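You operate a simulated robot arm through the tools that you are given. There is no shell and no other tool.

Carry out the task below with a simulated robot arm. There is one attempt and no reset: what you move stays moved.

Task
Swap the blue collar on the fixture for the green one.
Fine: screw FREE first, TIGHT after; the blue collar goes on the bench.

It is judged by the outcome, as a careful person would: the job done as asked, and still so three seconds after it is handed in. It fails if anything else is knocked over, pushed out of place, dropped, spilled or broken.

Robot
A 7-joint arm with a two-finger parallel gripper, fixed in place. Base frame: the origin is at the foot of the arm, x ahead of it, y to its left, z up; the work surface is at about z = 0.86. Readings come in m, degrees, newtons and seconds.
Its first joint turns from -166.0 to 166.0 degrees. Payload 4.4 kg.
The TCP is the grasp point between the finger pads, 0.023 m short of the fingertips. In the tool frame z runs along the fingers and y along their closing line. Largest opening 0.094 m; finger width 0.038, thickness 0.01; the body of the gripper, 0.054 by 0.096 m, starts 0.039 m behind the TCP.
Orientation is that of the tool frame in the base frame, as a unit quaternion [x, y, z, w]. With the fingers straight down and closing along the base's y, the tool's x points along the base's -x, its y along +y and its z along -z.

Tools
- The arm moves only by the tool arm_command. Its argument "targets" is a list of rows, each a list of 6 numbers: the shift along the tool's x, y, z in units of 30 mm (1.0 is 30 mm), then the turn, a rotation vector about the tool's x, y, z in units of 5 degrees (1.0 is 5 degrees). In form: [[x, y, z, wx, wy, wz], ...]. A call has 1 to 20 rows; each row shifts and turns the commanded pose from where the row before left it, along the tool's axes as they then stand. "fingers" is the gripper command, from -1 (fully open) to 1 (shut), values between in proportion, set as the call begins (left out, the last holds). A call with a number of a shift or a turn outside -1 to 1 is refused whole. Rows are played at 5 a second. More than 0.05 m and 8.6 degrees between two rows, or a gripper value outside its range, and nothing of the call is played. Where a pose cannot be reached the arm comes as near as it can. A force on the tool above 40 N (or 10 N above the force at the start of the call, whichever is more), or a blocked arm, ends the call early, and 0.2 s more pass. Each finger travels about 0.072 m/s and halts on what it meets, pressing with about 26 N; the grip force reading is that of the motor and also rises with nothing between the fingers. The clock runs only during rows and for 0.2 s after the last one: add rows that do not move to give the fingers time. The reply holds the time, the measured pose of the TCP, the force on the tool along the base axes, the opening and the grip force, in the units named above and with some noise, with the torque about the TCP (base axes, N m) and any sound that the robot's microphone picked up.
- Cameras (640 x 400 px; columns grow to the right, rows downward): "scene" is fixed at [0.2195, 0.4992, 1.6032]; the picture's right is [0.99, -0.15, 0.00], its down [-0.13, -0.91, -0.39] and it looks along [0.06, 0.38, -0.92] (base axes); focal length 214 px, centre (320, 200). "wrist" rides on the gripper at [0.086, 0.016, -0.074] in the tool frame; the picture's right is [-0.18, 0.98, 0.00], its down [-0.58, -0.11, -0.81] and it looks along [-0.79, -0.15, 0.59] (tool axes); focal length 243 px, centre (320, 200). There is no depth. A picture from a camera that has moved, and an enlarged one, comes with that camera's place and axes in the base frame and with its lens.
- grab_frame(camera): a new picture of that camera. It takes no simulated time.
- zoom(camera, box): a new picture of the part [left, top, right, bottom] of that camera's present view, enlarged. It takes no simulated time.
- sign_off(): hands the job in; it is judged then, once.

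Nothing tells you positions but the pictures and the camera data. Unless the task says otherwise, let go and move clear before handing in.

The tools are called after "Emit:" as name(argument=value, ...) on one line, values as JSON. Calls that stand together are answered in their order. arm_command: Moves the arm, as the interface text tells. Its arguments: {"type":"object","properties":{"targets":{"type":"array","items":{"type":"array","items":{"type":"number"}}},"fingers":{"type":"number"}},"required":["targets"]} The other tools are called the same way: grab_frame (camera) takes a picture; zoom (camera, box) takes an enlarged picture of a part of a camera's view; sign_off () hands the job in.

At the start:

```text
t: 0.0
position: [0.7866, 0.2856, 1.23]
ee_rot: [0.0, 1.0, 0.0, 0.0]
contact_force: [0.1, -0.7, 0.7]
ft_torque: [0.0, 0.04, 0.01]
gripper_width: 0.0941
grasp_force: 0.0
```

scene: 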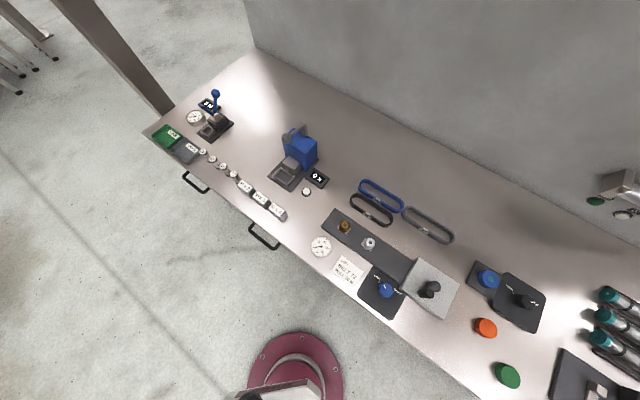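
wrist: 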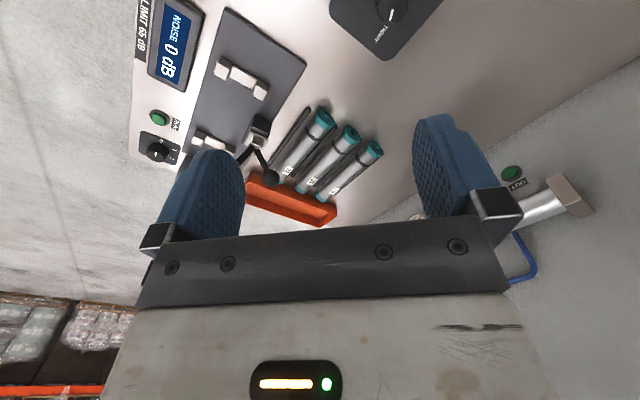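

I see a bench with a fixture (blue collar at about px 488,279), a knob panel beside it, and loose orange and green discs. I'll zoom in to identify things before moving.

Emit:
zoom(camera="scene", box=[440, 240, 560, 315])

Emit:
zoom(camera="scene", box=[440, 300, 640, 400])

Emit:
zoom(camera="scene", box=[300, 200, 480, 320])

Emit:
zoom(camera="scene", box=[140, 80, 340, 210])

Emit:
zoom(camera="wrist", box=[300, 0, 480, 110])

```text
5.33 times, centred on (500, 278) of scene
camera zoom: at [0.2195, 0.4992, 1.6032], right [0.99, -0.15, 0.0], down [-0.13, -0.91, -0.39], along [0.06, 0.38, -0.92], focal length 1144 px, centre (-640, -213)
```

zoom: 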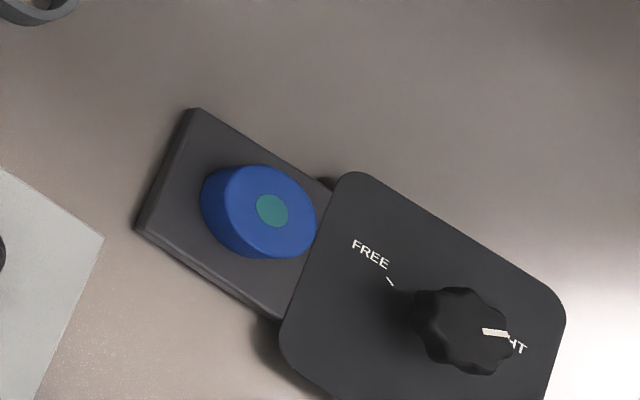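

```text
3.20 times, centred on (540, 350) of scene
camera zoom: at [0.2195, 0.4992, 1.6032], right [0.99, -0.15, 0.0], down [-0.13, -0.91, -0.39], along [0.06, 0.38, -0.92], focal length 686 px, centre (-384, -280)
```

zoom: 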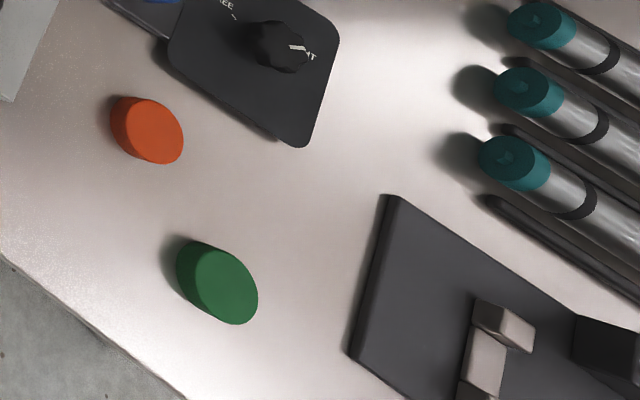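

```text
3.33 times, centred on (390, 260) of scene
camera zoom: at [0.2195, 0.4992, 1.6032], right [0.99, -0.15, 0.0], down [-0.13, -0.91, -0.39], along [0.06, 0.38, -0.92], focal length 715 px, centre (87, 0)
```

zoom: 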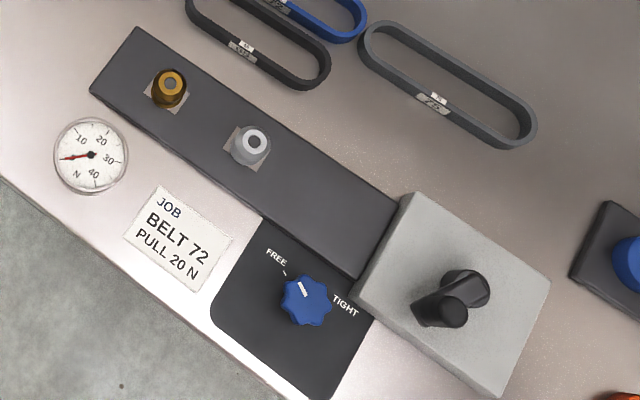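

```text
3.08 times, centred on (240, 145) of scene
camera zoom: at [0.2195, 0.4992, 1.6032], right [0.99, -0.15, 0.0], down [-0.13, -0.91, -0.39], along [0.06, 0.38, -0.92], focal length 660 px, centre (566, 369)
```

zoom: 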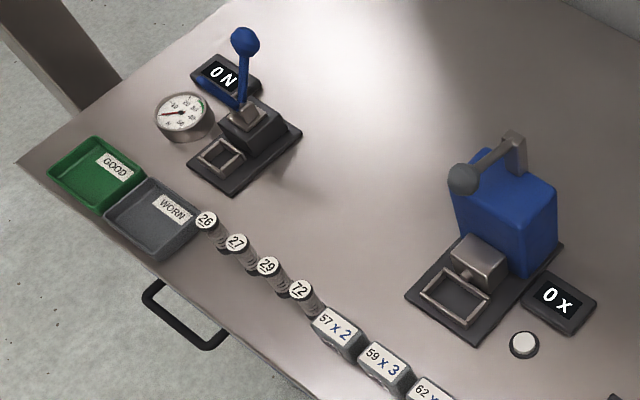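

```text
3.56 times, centred on (390, 55) of wrist
camera zoom: at [0.701, 0.3023, 1.3046], right [0.18, 0.98, 0.0], down [0.58, -0.11, 0.81], along [0.79, -0.15, -0.59], focal length 863 px, centre (71, 716)
```

zoom: 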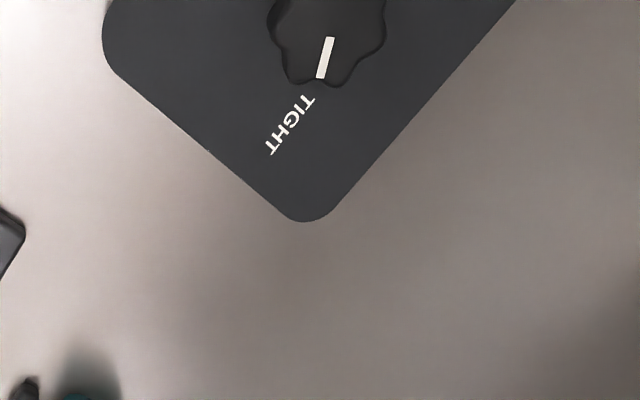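

The fixture is a dark plate with the blue collar on a teal-cored spigot near (0.75, 0.45). Its screw knob sits on the panel near (0.82, 0.375), pointing to TIGHT, and the green collar lies near (0.695, 0.21). I'll back the arm up and to the left so the wrist camera can view the fixture closely.

Emit:
arm_command(targets=[[0.99, 0.53, 0.19, 0, 0, 0], [0.99, 0.53, 0.19, 0, 0, 0], [0.99, 0.53, 0.19, 0, 0, 0], [0.99, 0.53, 0.19, 0, 0, 0], [0.99, 0.53, 0.19, 0, 0, 0], [0.99, 0.53, 0.19, 0, 0, 0], [0.99, 0.53, 0.19, 0, 0, 0], [0.99, 0.53, 0.19, 0, 0, 0], [0.99, 0.53, 0.19, 0, 0, 0], [0.99, 0.53, 0.19, 0, 0, 0], [0.99, 0.53, 0.19, 0, 0, 0], [0.99, 0.53, 0.19, 0, 0, 0]], fingers=-1)

Emit:
grab_frame(camera="wrist")

Emit:
grab_frame(camera="scene")

```text
t: 2.6
position: [0.4293, 0.4756, 1.1635]
ee_rot: [0.0, 1.0, 0.001, 0.0]
contact_force: [-0.5, 0.7, -0.4]
ft_torque: [-0.02, -0.04, -0.04]
gripper_width: 0.0938
grasp_force: 0.1
```

```text
taken
camera wrist: at [0.3437, 0.4925, 1.238], right [0.18, 0.98, 0.0], down [0.58, -0.11, 0.81], along [0.79, -0.15, -0.59], focal length 243 px, centre (320, 200)
```

wrist: 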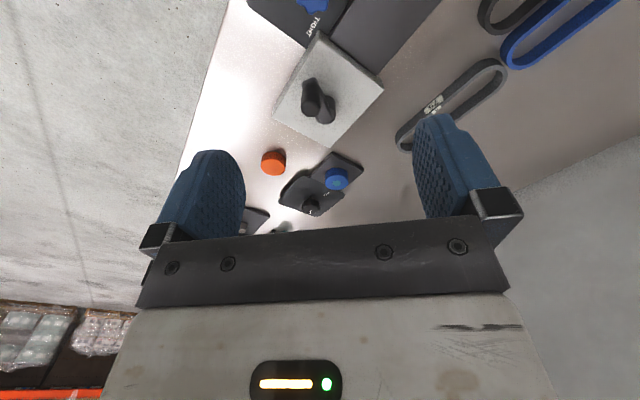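

```text
taken
```

scene: 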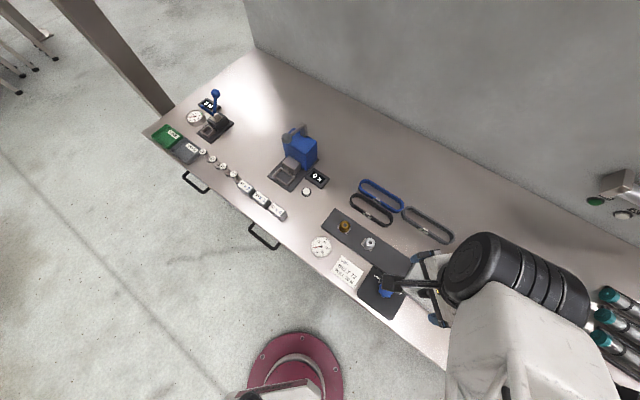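

The wrist picture is upside-down, with nearer things at the top. Collar, knob and orange disc are visible between the fingers, so I'll zoom in on them.

Emit:
zoom(camera="wrist", box=[240, 130, 400, 230])

```text
4.00 times, centred on (320, 180) of wrist
camera zoom: at [0.3437, 0.4925, 1.238], right [0.18, 0.98, 0.0], down [0.58, -0.11, 0.81], along [0.79, -0.15, -0.59], focal length 970 px, centre (320, 280)
```

zoom: 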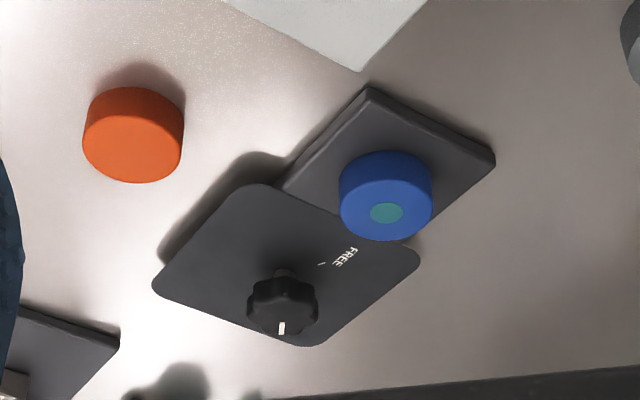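

Next I move above the fixture for a near top-down look, staying well clear at z≈1.10.

Emit:
arm_command(targets=[[-0.95, -0.18, 0.17, 0, 0, 0], [-0.95, -0.18, 0.17, 0, 0, 0], [-0.95, -0.18, 0.17, 0, 0, 0], [-0.95, -0.18, 0.17, 0, 0, 0], [-0.95, -0.18, 0.17, 0, 0, 0], [-0.95, -0.18, 0.17, 0, 0, 0], [-0.95, -0.18, 0.17, 0, 0, 0], [-0.95, -0.18, 0.17, 0, 0, 0], [-0.95, -0.18, 0.17, 0, 0, 0], [-0.95, -0.18, 0.17, 0, 0, 0], [-0.95, -0.18, 0.17, 0, 0, 0]])

Emit:
grab_frame(camera="wrist")

Emit:
zoom(camera="wrist", box=[200, 0, 440, 150])

```text
t: 5.0
position: [0.7434, 0.4185, 1.1064]
ee_rot: [0.0, 1.0, -0.001, 0.0]
contact_force: [-0.4, -0.3, 0.5]
ft_torque: [0.02, -0.01, 0.0]
gripper_width: 0.094
grasp_force: 0.0
```

```text
taken
camera wrist: at [0.6574, 0.4346, 1.1803], right [0.18, 0.98, 0.0], down [0.58, -0.11, 0.81], along [0.79, -0.15, -0.59], focal length 243 px, centre (320, 200)
```

wrist: 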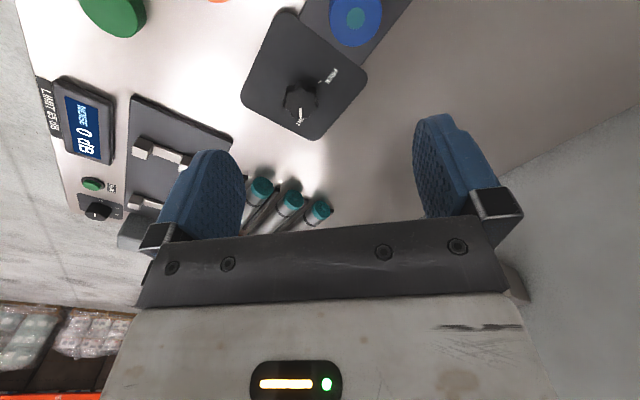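

```text
2.67 times, centred on (320, 75) of wrist
camera zoom: at [0.6574, 0.4346, 1.1803], right [0.18, 0.98, 0.0], down [0.58, -0.11, 0.81], along [0.79, -0.15, -0.59], focal length 647 px, centre (320, 533)
```

zoom: 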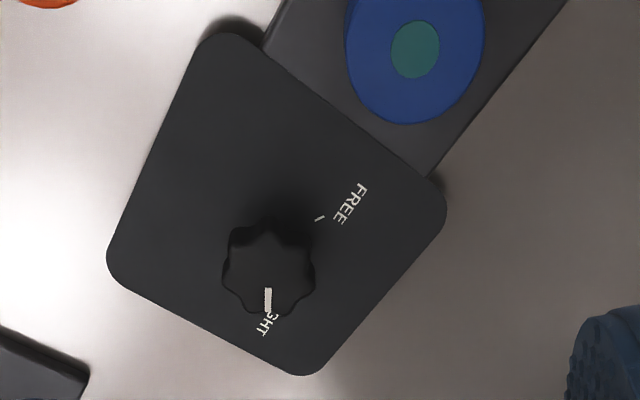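

Triangulating the views gives the collar top at about (0.748, 0.452, 0.902), roughly 50 mm across, and the knob at about (0.807, 0.382, 0.92), pointing to TIGHT. The bench is yawed about 46°, so I'll align the gripper with it over the collar and measure again.

Emit:
arm_command(targets=[[-0.08, 0.56, 0.4, 0, 0, 0], [-0.08, 0.56, 0.4, 0, 0, 0], [0, 0, 0, 0, 0, 0.92], [0, 0, 0, 0, 0, 0.92], [0, 0, 0, 0, 0, 0.92], [0, 0, 0, 0, 0, 0.92], [0, 0, 0, 0, 0, 0.92], [0, 0, 0, 0, 0, 0.92], [0, 0, 0, 0, 0, 0.92], [0, 0, 0, 0, 0, 0.92], [0, 0, 0, 0, 0, 0.92], [0, 0, 0, 0, 0, 0.92]])

Emit:
grab_frame(camera="wrist")

Emit:
zoom(camera="wrist", box=[200, 0, 440, 150])

```text
t: 7.6
position: [0.7487, 0.45, 1.0809]
ee_rot: [0.392, 0.92, 0.0, 0.0]
contact_force: [0.7, 0.6, -0.6]
ft_torque: [0.0, -0.01, -0.01]
gripper_width: 0.094
grasp_force: 0.0
```

```text
taken
camera wrist: at [0.701, 0.5246, 1.1564], right [0.84, 0.55, 0.0], down [0.32, -0.49, 0.81], along [0.44, -0.67, -0.59], focal length 243 px, centre (320, 200)
```

wrist: 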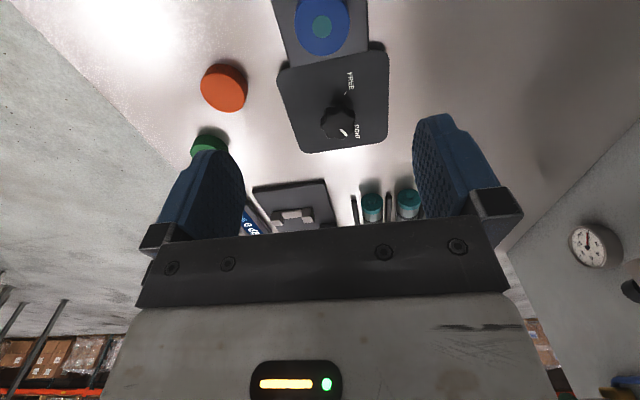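

```text
2.67 times, centred on (320, 75) of wrist
camera zoom: at [0.701, 0.5246, 1.1564], right [0.84, 0.55, 0.0], down [0.32, -0.49, 0.81], along [0.44, -0.67, -0.59], focal length 647 px, centre (320, 533)
```

zoom: 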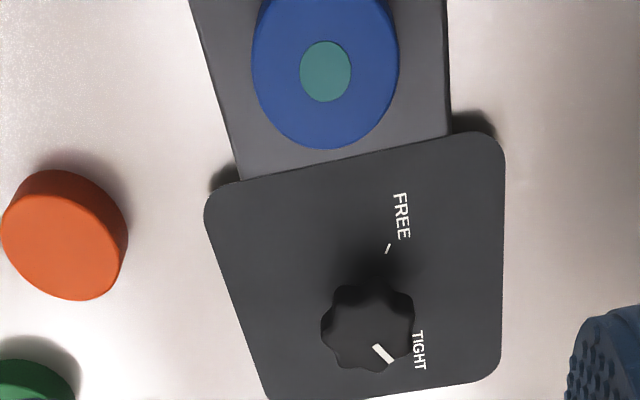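

The two aligned views agree well: collar top centre at (0.750, 0.453, 0.894), knob at (0.823, 0.379) with its top at about 0.90, and panel top at about 0.8725. FREE and TIGHT sit about ±60° from the bench's "away" direction, so the turn is 120° counter-clockwise. Before acting I'll check how the spare collars are made.

Emit:
zoom(camera="wrist", box=[270, 0, 370, 62])

Emit:
zoom(camera="wrist", box=[170, 50, 270, 160])

Emit:
zoom(camera="wrist", box=[300, 80, 400, 150])

Emit:
zoom(camera="scene", box=[455, 310, 535, 390])

```text
6.40 times, centred on (320, 31) of wrist
camera zoom: at [0.701, 0.5246, 1.1564], right [0.84, 0.55, 0.0], down [0.32, -0.49, 0.81], along [0.44, -0.67, -0.59], focal length 1553 px, centre (320, 1282)
```

zoom: 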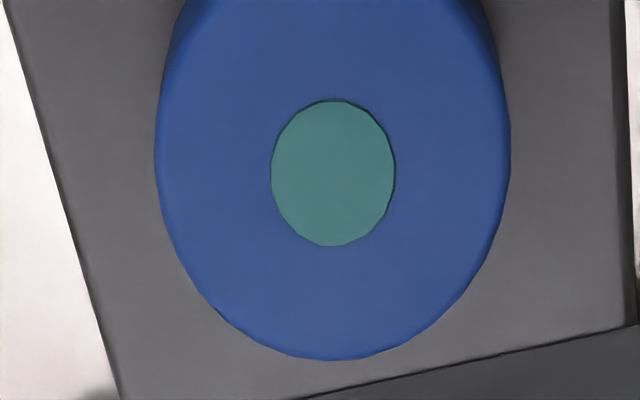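

```text
3.64 times, centred on (220, 105) of wrist
camera zoom: at [0.701, 0.5246, 1.1564], right [0.84, 0.55, 0.0], down [0.32, -0.49, 0.81], along [0.44, -0.67, -0.59], focal length 882 px, centre (684, 546)
```

zoom: 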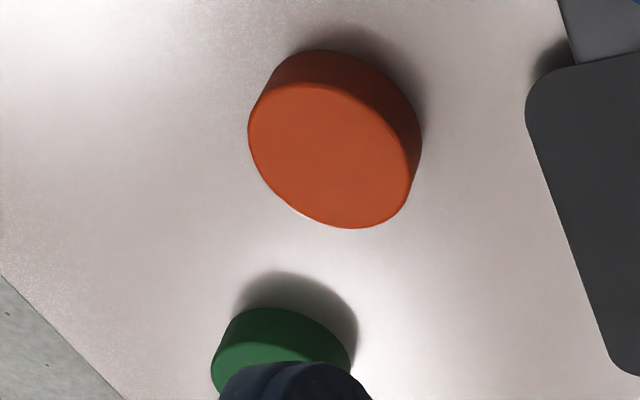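

```text
5.71 times, centred on (350, 115) of wrist
camera zoom: at [0.701, 0.5246, 1.1564], right [0.84, 0.55, 0.0], down [0.32, -0.49, 0.81], along [0.44, -0.67, -0.59], focal length 1386 px, centre (149, 686)
```

zoom: 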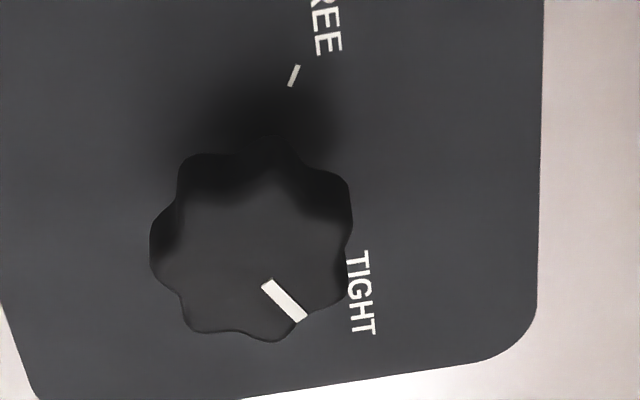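

```text
5.00 times, centred on (495, 350) of scene
camera zoom: at [0.2195, 0.4992, 1.6032], right [0.99, -0.15, 0.0], down [-0.13, -0.91, -0.39], along [0.06, 0.38, -0.92], focal length 1072 px, centre (-555, -550)
```

zoom: 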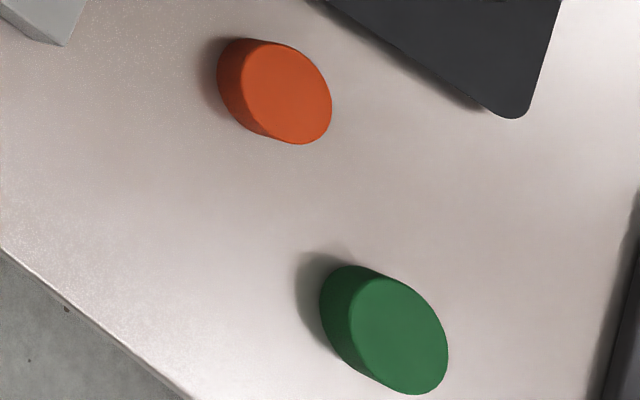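

The spare collars look like solid-topped discs about the same size as the blue one, and I'll check how they mount once the blue is off. Now I move over the knob at z≈1.0 to verify the centring before descending.

Emit:
arm_command(targets=[[-0.855, 0.037, 0.6, 0, 0, 0], [-0.855, 0.037, 0.6, 0, 0, 0], [-0.855, 0.037, 0.6, 0, 0, 0], [-0.855, 0.037, 0.6, 0, 0, 0], [0, 0, 0, 0, 0, 0]])

Emit:
grab_frame(camera="wrist")

Emit:
zoom(camera="wrist", box=[240, 0, 400, 100])

```text
t: 8.8
position: [0.8229, 0.3795, 1.0074]
ee_rot: [0.392, 0.92, 0.001, -0.001]
contact_force: [0.7, 0.0, -0.3]
ft_torque: [0.02, 0.01, 0.02]
gripper_width: 0.094
grasp_force: 0.0
```

```text
taken
camera wrist: at [0.7757, 0.4542, 1.0818], right [0.83, 0.55, 0.0], down [0.32, -0.49, 0.81], along [0.44, -0.67, -0.59], focal length 243 px, centre (320, 200)
```

wrist: 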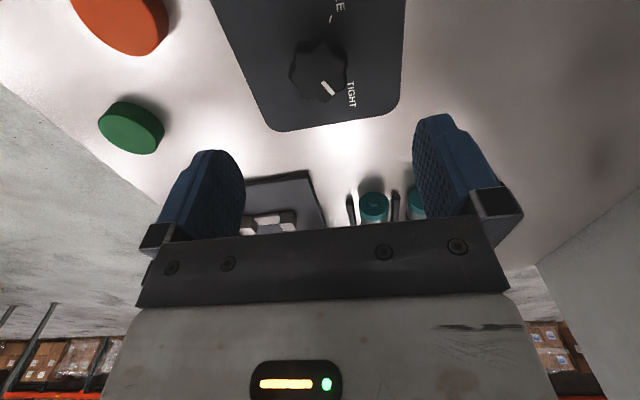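

```text
4.00 times, centred on (320, 50) of wrist
camera zoom: at [0.7757, 0.4542, 1.0818], right [0.83, 0.55, 0.0], down [0.32, -0.49, 0.81], along [0.44, -0.67, -0.59], focal length 970 px, centre (320, 800)
```

zoom: 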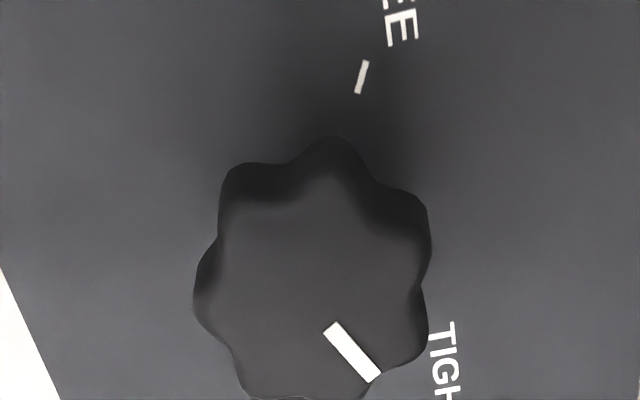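

The knob is centred under the gripper within about 1 mm. I'll descend to TCP z≈0.903, which puts the fingertips about 6 mm above the panel.

Emit:
arm_command(targets=[[0, 0, 0.8, 0, 0, 0], [0, 0, 0.8, 0, 0, 0], [0, 0, 0.8, 0, 0, 0], [0, 0, 0.6, 0, 0, 0], [0, 0, 0.2, 0, 0, 0], [0, 0, 0.2, 0, 0, 0], [0, 0, 0, 0, 0, 0]])

Emit:
grab_frame(camera="wrist")

Emit:
grab_frame(camera="scene")

```text
t: 10.4
position: [0.8228, 0.38, 0.9069]
ee_rot: [0.391, 0.921, 0.001, 0.0]
contact_force: [-0.2, 0.1, -0.4]
ft_torque: [0.0, 0.0, 0.01]
gripper_width: 0.094
grasp_force: 0.1
```

```text
taken
camera wrist: at [0.7755, 0.4548, 0.9821], right [0.83, 0.55, 0.0], down [0.32, -0.49, 0.81], along [0.44, -0.67, -0.59], focal length 243 px, centre (320, 200)
```

wrist: 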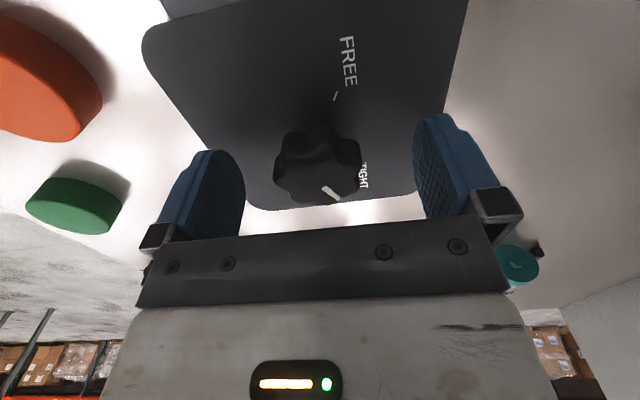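

```text
taken
```

scene: 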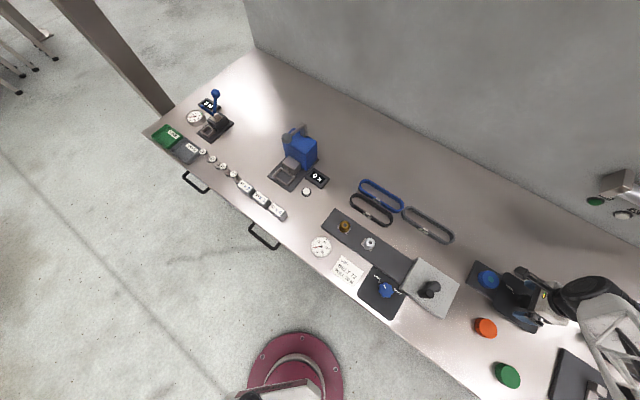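

The knob sits squarely between the fingers, with its top about level with the TCP. I'll lower 5 mm more and close on it.

Emit:
arm_command(targets=[[0, 0, 0.17, 0, 0, 0], [0, 0, 0, 0, 0, 0]])

Emit:
arm_command(targets=[[0, 0, 0, 0, 0, 0], [0, 0, 0, 0, 0, 0], [0, 0, 0, 0, 0, 0], [0, 0, 0, 0, 0, 0], [0, 0, 0, 0, 0, 0], [0, 0, 0, 0, 0, 0]], fingers=1)

Emit:
grab_frame(camera="wrist")

```text
t: 11.0
position: [0.8225, 0.3799, 0.903]
ee_rot: [0.391, 0.92, 0.0, 0.0]
contact_force: [0.0, -1.7, 0.4]
ft_torque: [-0.01, 0.0, 0.03]
gripper_width: 0.094
grasp_force: 0.1
```

```text
t: 12.1
position: [0.822, 0.3792, 0.9031]
ee_rot: [0.391, 0.92, -0.001, 0.0]
contact_force: [-9.4, -5.9, 3.5]
ft_torque: [0.28, 0.01, 0.01]
gripper_width: 0.0421
grasp_force: 44.9
stopped in row 5: the force on the tool passed its limit at 41 N (the readings are from after the stop); the commanded pose is now the measured one
```

```text
taken
camera wrist: at [0.7749, 0.4538, 0.9769], right [0.84, 0.55, 0.0], down [0.33, -0.49, 0.81], along [0.44, -0.67, -0.59], focal length 243 px, centre (320, 200)
```

wrist: 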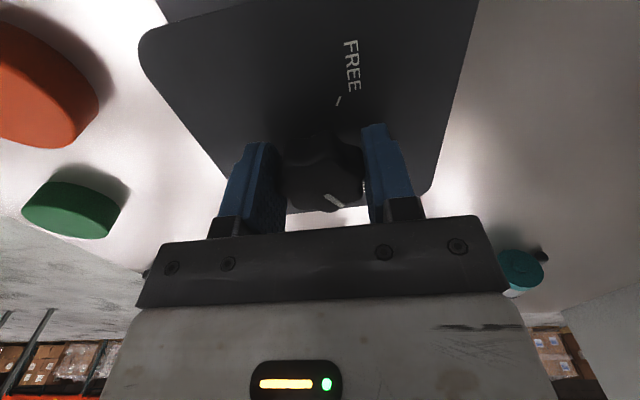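

The knob is gripped at 42 mm. The closing pulse came from roughly 1 mm of off-centring, so I'll relieve the side load slightly and begin the turn toward FREE with a 20° test.

Emit:
arm_command(targets=[[0, -0.03, 0, 0, 0, 0], [0, 0, 0, 0, 0, -1], [0, 0, 0, 0, 0, -1], [0, 0, 0, 0, 0, -1], [0, 0, 0, 0, 0, -1], [0, 0, 0, 0, 0, 0]])

Emit:
zoom(camera="wrist", box=[220, 70, 420, 230])

```text
t: 13.5
position: [0.8236, 0.3789, 0.9024]
ee_rot: [0.225, 0.974, 0.0, 0.0]
contact_force: [-2.7, -11.9, 10.3]
ft_torque: [-0.14, -0.6, 0.0]
gripper_width: 0.0424
grasp_force: 44.8
```

```text
2.50 times, centred on (320, 150) of wrist
camera zoom: at [0.7524, 0.4323, 0.977], right [0.6, 0.8, 0.0], down [0.48, -0.35, 0.81], along [0.65, -0.48, -0.59], focal length 606 px, centre (320, 325)
```

zoom: 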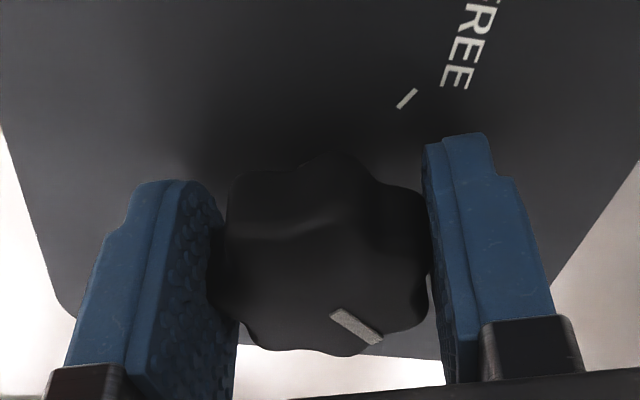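

The knob is turning with the gripper: the pointer holds still relative to the fingers while the FREE mark moves. I'll continue counter-clockwise.

Emit:
arm_command(targets=[[0, 0, 0, 0, 0, -1], [0, 0, 0, 0, 0, -1], [0, 0, 0, 0, 0, -1], [0, 0, 0, 0, 0, -1], [0, 0, 0, 0, 0, -1], [0, 0, 0, 0, 0, -1], [0, 0, 0, 0, 0, -1], [0, 0, 0, 0, 0, -1], [0, 0, 0, 0, 0, -1], [0, 0, 0, 0, 0, -1], [0, 0, 0, 0, 0, 0]])

Emit:
zoom(camera="wrist", box=[220, 70, 420, 230])

```text
t: 14.9
position: [0.8219, 0.378, 0.9028]
ee_rot: [-0.027, 1.0, -0.001, 0.0]
contact_force: [-3.5, -8.1, 1.5]
ft_torque: [-0.01, -0.07, -0.04]
gripper_width: 0.0424
grasp_force: 45.5
stopped in row 7: the force on the tool passed its limit at 41 N (the readings are from after the stop); the commanded pose is now the measured one
```

```text
2.50 times, centred on (320, 150) of wrist
camera zoom: at [0.7355, 0.3907, 0.9769], right [0.13, 0.99, 0.0], down [0.59, -0.08, 0.81], along [0.8, -0.11, -0.59], focal length 606 px, centre (320, 325)
```

zoom: 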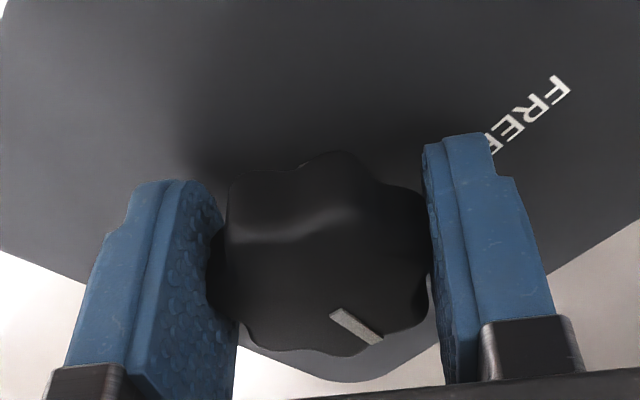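

The knob is following at about 49° turned, but my rotation centre is slightly off its axis, so side force built up. I'll nudge toward the axis and continue in shorter steps.

Emit:
arm_command(targets=[[0.01, -0.03, 0, 0, 0, 0], [0, 0, 0, 0, 0, -1], [0, 0, 0, 0, 0, -1], [0, 0, 0, 0, 0, -1], [0, 0, 0, 0, 0, 0]])

```text
t: 16.1
position: [0.8224, 0.3781, 0.9024]
ee_rot: [-0.156, 0.988, 0.0, -0.001]
contact_force: [-2.7, 0.9, 13.9]
ft_torque: [0.3, 0.33, 0.01]
gripper_width: 0.0423
grasp_force: 45.6
```

Emit:
arm_command(targets=[[0, 0, 0, 0, 0, -1], [0, 0, 0, 0, 0, -1], [0, 0, 0, 0, 0, -1], [0, 0, 0, 0, 0, -1], [0, 0, 0, 0, 0, 0]])

Emit:
zoom(camera="wrist", box=[220, 70, 420, 230])

```text
t: 17.3
position: [0.8232, 0.3771, 0.9035]
ee_rot: [-0.326, 0.945, 0.0, 0.0]
contact_force: [8.1, -18.9, 13.5]
ft_torque: [0.24, -0.22, 0.02]
gripper_width: 0.0422
grasp_force: 44.5
```

```text
2.50 times, centred on (320, 150) of wrist
camera zoom: at [0.745, 0.3376, 0.9769], right [-0.46, 0.89, 0.0], down [0.52, 0.27, 0.81], along [0.72, 0.37, -0.59], focal length 606 px, centre (320, 325)
```

zoom: 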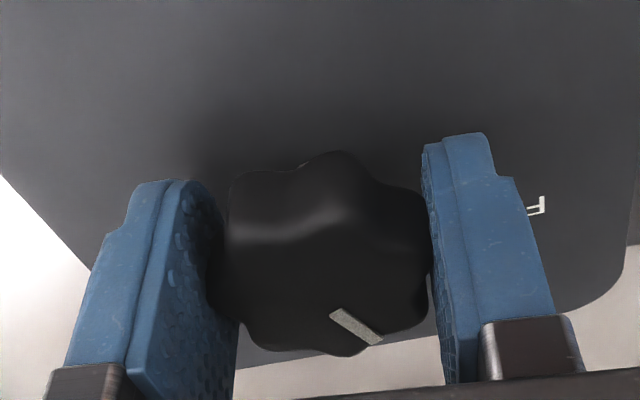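

84° turned so far. I'll trim the side load again and carry on.

Emit:
arm_command(targets=[[0.012, -0.04, -0.01, 0, 0, 0], [0, 0, 0, 0, 0, -1], [0, 0, 0, 0, 0, -1], [0, 0, 0, 0, 0, -1], [0, 0, 0, 0, 0, 0]])

```text
t: 18.5
position: [0.8233, 0.3759, 0.9035]
ee_rot: [-0.447, 0.895, 0.0, -0.001]
contact_force: [-3.4, 17.1, 0.4]
ft_torque: [0.55, -0.7, 0.04]
gripper_width: 0.0423
grasp_force: 45.2
```

Emit:
arm_command(targets=[[-0.015, 0.015, 0, 0, 0, 0], [0, 0, 0, 0, 0, -1], [0, 0, 0, 0, 0, -1], [0, 0, 0, 0, 0, -1], [0, 0, 0, 0, 0, 0]])

Emit:
zoom(camera="wrist", box=[220, 70, 420, 230])

```text
t: 19.7
position: [0.8236, 0.376, 0.9033]
ee_rot: [-0.559, 0.829, 0.0, 0.0]
contact_force: [13.8, -0.1, -2.3]
ft_torque: [0.02, -0.04, 0.0]
gripper_width: 0.0423
grasp_force: 45.0
```

```text
2.50 times, centred on (320, 150) of wrist
camera zoom: at [0.7764, 0.3035, 0.9769], right [-0.84, 0.54, 0.0], down [0.32, 0.5, 0.81], along [0.43, 0.68, -0.59], focal length 606 px, centre (320, 325)
```

zoom: 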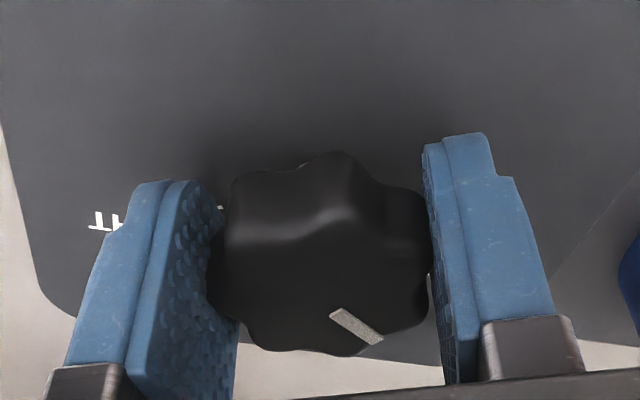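

114° turned, with about 6° to go to the FREE mark.

Emit:
arm_command(targets=[[0, 0, 0, 0, 0, -0.6], [0, 0, 0, 0, 0, -0.6], [0, 0, 0, 0, 0, 0]])

Emit:
zoom(camera="wrist", box=[220, 70, 420, 230])

Emit:
zoom(camera="scene", box=[455, 240, 575, 340])

```text
t: 20.5
position: [0.8231, 0.3767, 0.9039]
ee_rot: [-0.602, 0.798, 0.0, 0.0]
contact_force: [31.2, -13.5, -7.3]
ft_torque: [0.76, -0.08, -0.76]
gripper_width: 0.0422
grasp_force: 44.5
```

```text
2.50 times, centred on (320, 150) of wrist
camera zoom: at [0.7844, 0.2986, 0.977], right [-0.89, 0.45, 0.0], down [0.26, 0.53, 0.81], along [0.36, 0.72, -0.59], focal length 606 px, centre (320, 325)
```

zoom: 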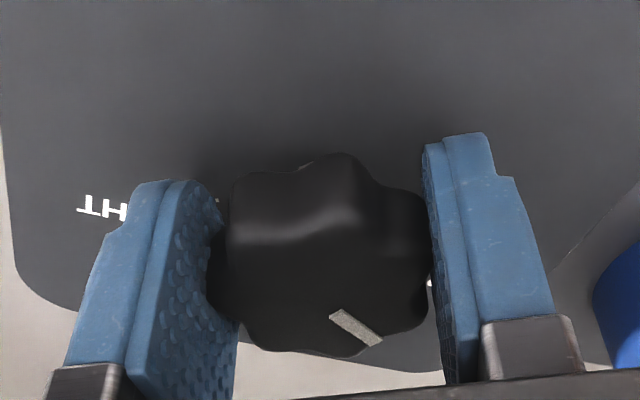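

```text
4.00 times, centred on (515, 290) of scene
camera zoom: at [0.2195, 0.4992, 1.6032], right [0.99, -0.15, 0.0], down [-0.13, -0.91, -0.39], along [0.06, 0.38, -0.92], focal length 858 px, centre (-460, -160)
```

zoom: 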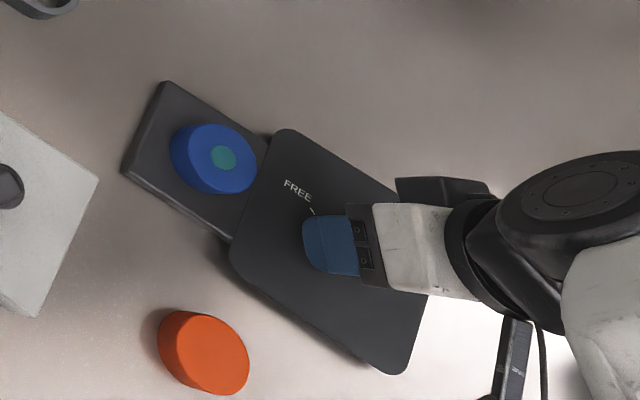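

The resisting torque jumped at 120°, so the knob has met its FREE stop. I'll open, rise, and check where the pointer is.

Emit:
arm_command(targets=[[0, 0, 0, 0, 0, 0.15], [0, 0, 0, 0, 0, 0], [0, 0, 0, 0, 0, 0]])

Emit:
arm_command(targets=[[0, 0, 0, 0, 0, 0], [0, 0, 0, 0, 0, 0], [0, 0, 0, 0, 0, 0], [0, 0, 0, 0, 0, 0]], fingers=-1)

Emit:
arm_command(targets=[[0, 0, -0.5, 0, 0, 0], [0, 0, -0.9, 0, 0, 0], [0, 0, -0.9, 0, 0, 0], [0, 0, -0.9, 0, 0, 0], [0, 0, -0.9, 0, 0, 0]])

Emit:
grab_frame(camera="wrist")

Emit:
zoom(camera="wrist", box=[220, 0, 420, 100])

```text
t: 21.3
position: [0.8234, 0.3771, 0.9026]
ee_rot: [-0.597, 0.802, -0.001, 0.0]
contact_force: [30.7, -25.3, -8.4]
ft_torque: [-0.41, -0.3, -0.09]
gripper_width: 0.0424
grasp_force: 44.9
```

```text
t: 22.3
position: [0.8226, 0.3761, 0.9025]
ee_rot: [-0.597, 0.802, 0.0, 0.0]
contact_force: [-0.5, 0.6, -0.1]
ft_torque: [0.02, 0.03, -0.01]
gripper_width: 0.094
grasp_force: 0.1
```

```text
t: 23.5
position: [0.8242, 0.3771, 1.0265]
ee_rot: [-0.597, 0.802, -0.001, 0.0]
contact_force: [0.7, -0.4, -0.1]
ft_torque: [0.02, -0.04, 0.02]
gripper_width: 0.0943
grasp_force: 0.0
```

```text
taken
camera wrist: at [0.7838, 0.3001, 1.101], right [-0.89, 0.46, 0.0], down [0.27, 0.53, 0.81], along [0.37, 0.72, -0.59], focal length 243 px, centre (320, 200)
```

wrist: 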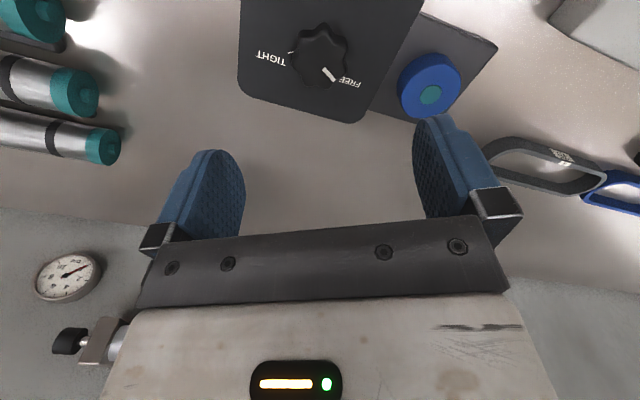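

```text
3.20 times, centred on (320, 50) of wrist
camera zoom: at [0.7838, 0.3001, 1.101], right [-0.89, 0.46, 0.0], down [0.27, 0.53, 0.81], along [0.37, 0.72, -0.59], focal length 776 px, centre (320, 680)
```

zoom: 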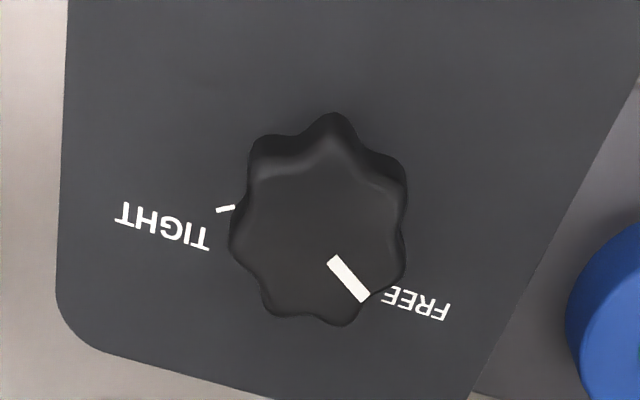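

The pointer now sits on FREE. Next I rotate back to the bench-aligned yaw, closing across the plate and clear of the knob panel, and move over the blue collar.

Emit:
arm_command(targets=[[0, 0, 0, 0, 0, 1], [0, 0, 0, 0, 0, 1], [0, 0, 0, 0, 0, 1], [0, 0, 0, 0, 0, 1], [0, 0, 0, 0, 0, 1], [0, 0, 0, 0, 0, 1], [0, 0, 0, 0, 0, 1], [0, 0, 0, 0, 0, 1], [0, 0, 0, 0, 0, 1], [0, 0, 0, 0, 0, 1], [0, 0, 0, 0, 0, 1], [0, 0, 0, 0, 0, 1], [0, 0, 0, 0, 0, 1], [0, 0, 0, 0, 0, 1], [0, 0, 0, 0, 0, 1], [0, 0, 0, 0, 0, 1], [0, 0, 0, 0, 0, 1], [0, 0, 0, 0, 0, 1], [0, 0, 0, 0, 0, 1], [0, 0, 0, 0, 0, 1]])

Emit:
arm_command(targets=[[0, 0, 0, 0, 0, 0.98], [0, 0, 0, 0, 0, 0.98], [0, 0, 0, 0, 0, 0.98], [0, 0, 0, 0, 0, 0.98], [0.88, 0, 0, 0, 0, 0], [0.88, 0, 0, 0, 0, 0], [0.88, 0, 0, 0, 0, 0], [0.9, 0, 0, 0, 0, 0], [0, 0, 0, 0, 0, 0]])

Emit:
grab_frame(camera="wrist")

Emit:
zoom(camera="wrist", box=[220, 0, 420, 100])

```text
t: 27.7
position: [0.8224, 0.3767, 1.0274]
ee_rot: [0.232, 0.973, 0.0, 0.0]
contact_force: [-0.4, 0.2, -1.2]
ft_torque: [-0.02, 0.02, -0.02]
gripper_width: 0.0942
grasp_force: 0.0
```

```text
t: 29.7
position: [0.7482, 0.4538, 1.0247]
ee_rot: [0.393, 0.919, 0.0, 0.0]
contact_force: [0.2, 0.7, 0.1]
ft_torque: [0.02, 0.0, -0.02]
gripper_width: 0.0941
grasp_force: 0.1
```

```text
taken
camera wrist: at [0.7009, 0.5292, 1.1001], right [0.84, 0.55, 0.0], down [0.32, -0.49, 0.81], along [0.44, -0.68, -0.59], focal length 243 px, centre (320, 200)
```

wrist: 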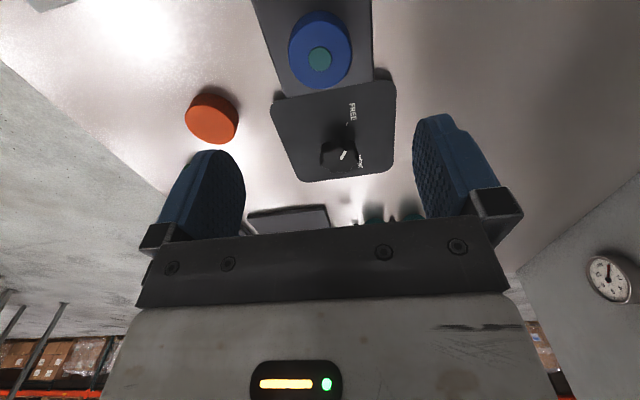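

```text
3.20 times, centred on (320, 50) of wrist
camera zoom: at [0.7009, 0.5292, 1.1001], right [0.84, 0.55, 0.0], down [0.32, -0.49, 0.81], along [0.44, -0.68, -0.59], focal length 776 px, centre (320, 680)
```

zoom: 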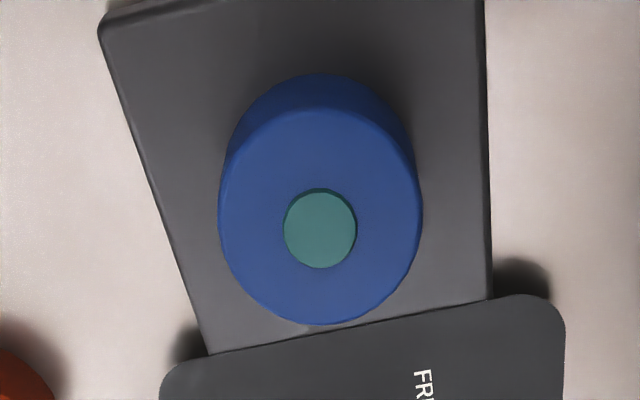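

The bore and teal spigot line up with the collar centre, and the screw reads FREE. I'll trim about 1.5 mm forward and descend partway to check finger clearance.

Emit:
arm_command(targets=[[-0.05, 0, 0.8, 0, 0, 0], [0, 0, 0.9, 0, 0, 0], [0, 0, 0.9, 0, 0, 0], [0, 0, 0.8, 0, 0, 0], [0, 0, 0, 0, 0, 0]])

Emit:
grab_frame(camera="wrist")

Emit:
zoom(camera="scene", box=[435, 240, 555, 315])

```text
t: 30.9
position: [0.7495, 0.4515, 0.923]
ee_rot: [0.394, 0.919, -0.001, -0.001]
contact_force: [-0.1, -0.4, 0.2]
ft_torque: [0.0, 0.02, 0.01]
gripper_width: 0.094
grasp_force: 0.0
```

```text
taken
camera wrist: at [0.7023, 0.527, 0.9976], right [0.84, 0.55, 0.0], down [0.32, -0.5, 0.81], along [0.44, -0.68, -0.59], focal length 243 px, centre (320, 200)
```

wrist: 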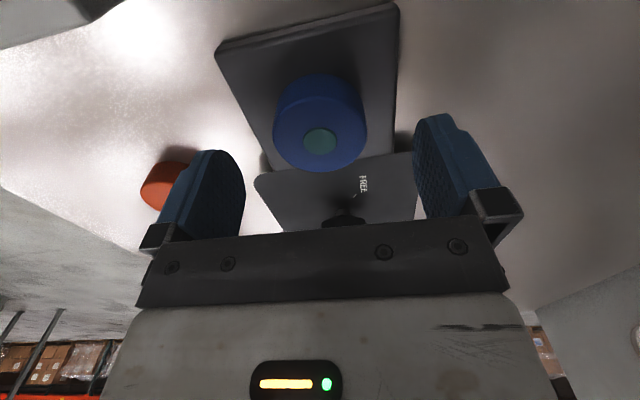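

```text
5.33 times, centred on (495, 278) of scene
camera zoom: at [0.2195, 0.4992, 1.6032], right [0.99, -0.15, 0.0], down [-0.13, -0.91, -0.39], along [0.06, 0.38, -0.92], focal length 1144 px, centre (-613, -213)
```

zoom: 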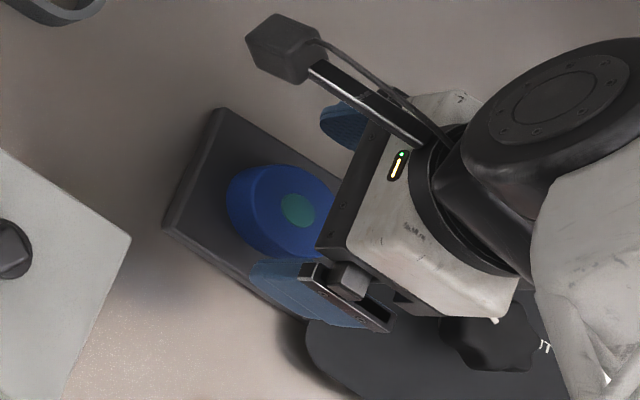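

The collar is centred between the fingers. I'll descend to TCP z≈0.900, with the tips just above the plate, and close gently.

Emit:
arm_command(targets=[[0, 0, 0.4, 0, 0, 0], [0, 0, 0.36, 0, 0, 0], [0, 0, 0, 0, 0, 0]])

Emit:
arm_command(targets=[[0, 0, 0, 0, 0, 0], [0, 0, 0, 0, 0, 0], [0, 0, 0, 0, 0, 0]], fingers=0.1)

Emit:
zoom(camera="wrist", box=[180, 50, 460, 225])

```text
t: 31.7
position: [0.7509, 0.4521, 0.9002]
ee_rot: [0.393, 0.92, 0.0, 0.0]
contact_force: [-0.6, -0.4, 0.0]
ft_torque: [-0.02, -0.03, -0.01]
gripper_width: 0.0941
grasp_force: 0.0
```

```text
t: 32.5
position: [0.7492, 0.4528, 0.9006]
ee_rot: [0.393, 0.92, 0.001, 0.0]
contact_force: [-0.4, 0.8, -0.1]
ft_torque: [0.01, -0.05, -0.04]
gripper_width: 0.0504
grasp_force: 26.2
```

```text
2.29 times, centred on (320, 138) of wrist
camera zoom: at [0.7025, 0.5267, 0.9751], right [0.84, 0.55, 0.0], down [0.32, -0.49, 0.81], along [0.44, -0.68, -0.59], focal length 555 px, centre (320, 343)
```

zoom: 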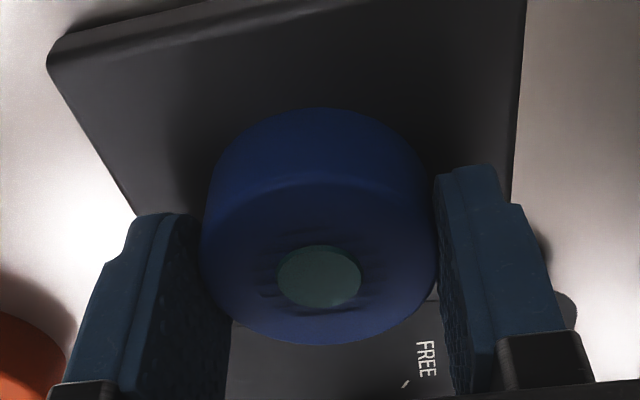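

The collar is gripped at 50.4 mm with no side load. I'll firm up the grip and start lifting slowly, watching the force in case it's still held.

Emit:
arm_command(targets=[[0, 0, 0, 0, 0, 0], [0, 0, 0, 0, 0, 0], [0, 0, -0.1, 0, 0, 0], [0, 0, -0.1, 0, 0, 0], [0, 0, -0.1, 0, 0, 0], [0, 0, 0, 0, 0, 0]], fingers=1)

Emit:
zoom(camera="wrist", box=[180, 50, 460, 225])

```text
t: 33.9
position: [0.7493, 0.4515, 0.9106]
ee_rot: [0.394, 0.919, -0.001, 0.0]
contact_force: [0.3, 1.0, -0.2]
ft_torque: [0.04, 0.0, -0.01]
gripper_width: 0.0508
grasp_force: 25.9
```

```text
2.29 times, centred on (320, 138) of wrist
camera zoom: at [0.7025, 0.5271, 0.9839], right [0.84, 0.55, 0.0], down [0.32, -0.49, 0.81], along [0.44, -0.68, -0.59], focal length 555 px, centre (320, 343)
```

zoom: 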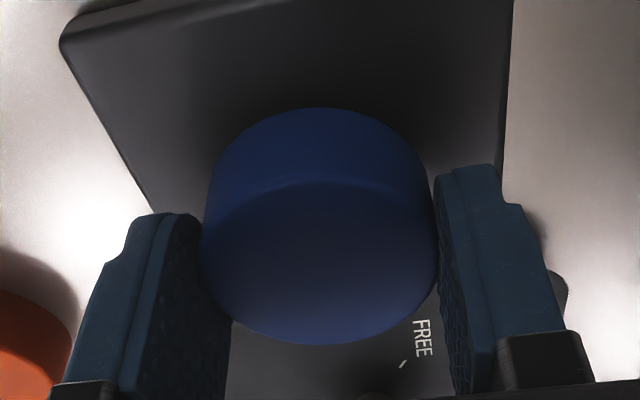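

The collar slides up freely with no resistance, and the teal spigot stays behind. I'll continue lifting clear.

Emit:
arm_command(targets=[[0, 0, -0.4, 0, 0, 0], [0, 0, -0.6, 0, 0, 0], [0, 0, -0.8, 0, 0, 0], [0, 0, -0.8, 0, 0, 0], [0, 0, -0.6, 0, 0, 0], [0, 0, 0, 0, 0, 0]])

Emit:
grab_frame(camera="wrist")

Emit:
grab_frame(camera="scene")

Emit:
zoom(camera="scene", box=[435, 240, 555, 315])

```text
t: 35.3
position: [0.7504, 0.4523, 1.0066]
ee_rot: [0.394, 0.919, 0.0, 0.0]
contact_force: [0.3, 0.3, -0.4]
ft_torque: [0.0, -0.03, -0.01]
gripper_width: 0.0507
grasp_force: 25.6
```

```text
taken
camera wrist: at [0.7028, 0.5267, 1.0807], right [0.84, 0.55, 0.0], down [0.32, -0.49, 0.81], along [0.44, -0.68, -0.59], focal length 243 px, centre (320, 200)
```

wrist: 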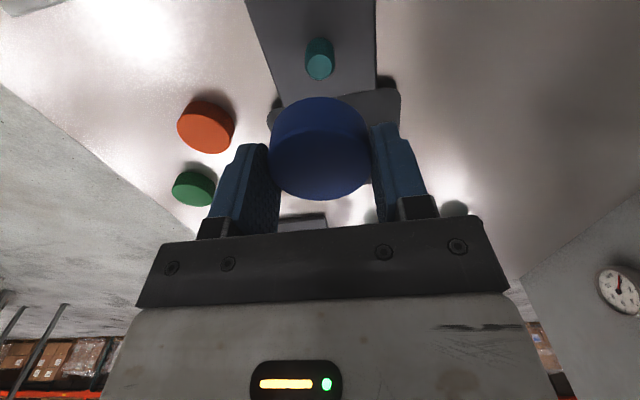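

```text
taken
```

scene: 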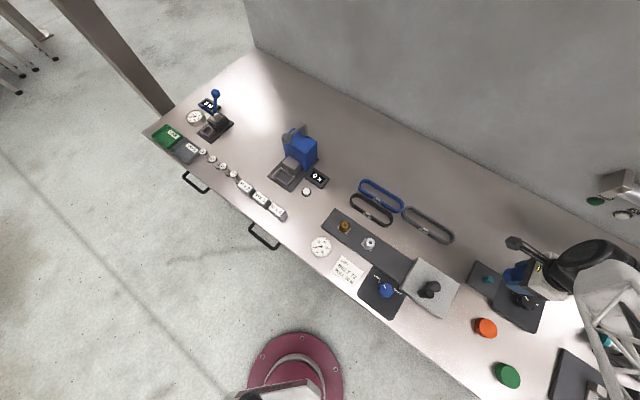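

```text
5.33 times, centred on (495, 278) of scene
camera zoom: at [0.2195, 0.4992, 1.6032], right [0.99, -0.15, 0.0], down [-0.13, -0.91, -0.39], along [0.06, 0.38, -0.92], focal length 1144 px, centre (-613, -213)
```

zoom: 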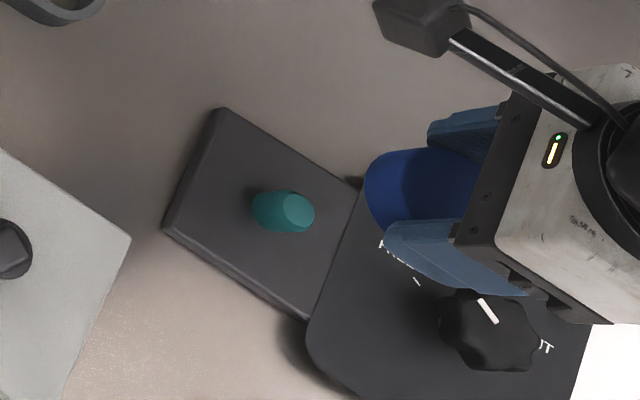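

The blue collar is off and the bare teal spigot stands on the plate. There's a clear patch of bench near (0.77, 0.26), between the knob panel, the green disc and the noise-meter plate, so I'll carry the blue collar there.

Emit:
arm_command(targets=[[-0.727, -0.564, 0, 0, 0, 0], [-0.727, -0.564, 0, 0, 0, 0], [-0.727, -0.564, 0, 0, 0, 0], [-0.727, -0.564, 0, 0, 0, 0], [-0.727, -0.564, 0, 0, 0, 0], [-0.727, -0.564, 0, 0, 0, 0], [-0.727, -0.564, 0, 0, 0, 0], [0, 0, 0, 0, 0, 0]])

Emit:
grab_frame(camera="wrist")

Emit:
grab_frame(camera="scene")

```text
t: 37.1
position: [0.7707, 0.2602, 1.0055]
ee_rot: [0.393, 0.92, 0.0, 0.0]
contact_force: [0.6, 0.1, -1.1]
ft_torque: [-0.02, 0.04, 0.02]
gripper_width: 0.0504
grasp_force: 26.0
```

```text
taken
camera wrist: at [0.7232, 0.3353, 1.0804], right [0.84, 0.55, 0.0], down [0.32, -0.49, 0.81], along [0.44, -0.68, -0.59], focal length 243 px, centre (320, 200)
```

wrist: 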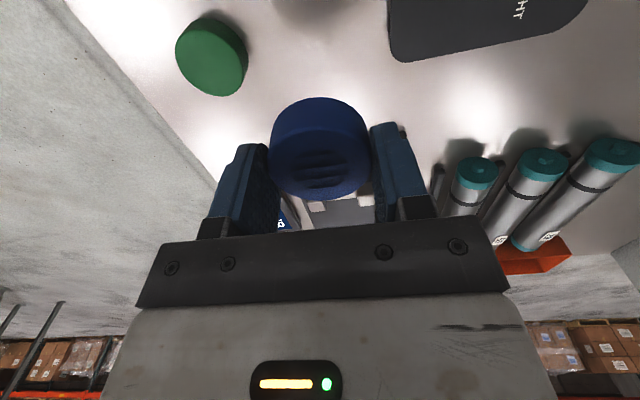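

```text
taken
```

scene: 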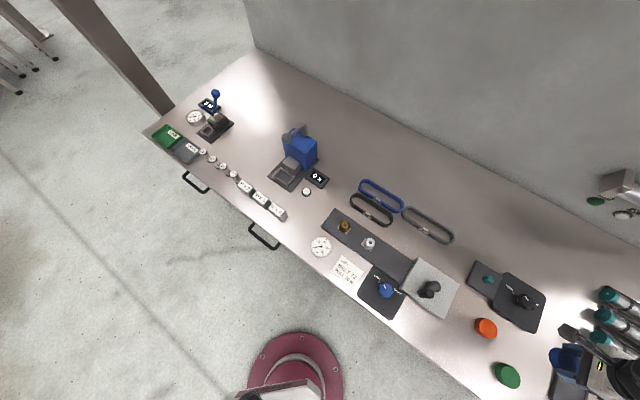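

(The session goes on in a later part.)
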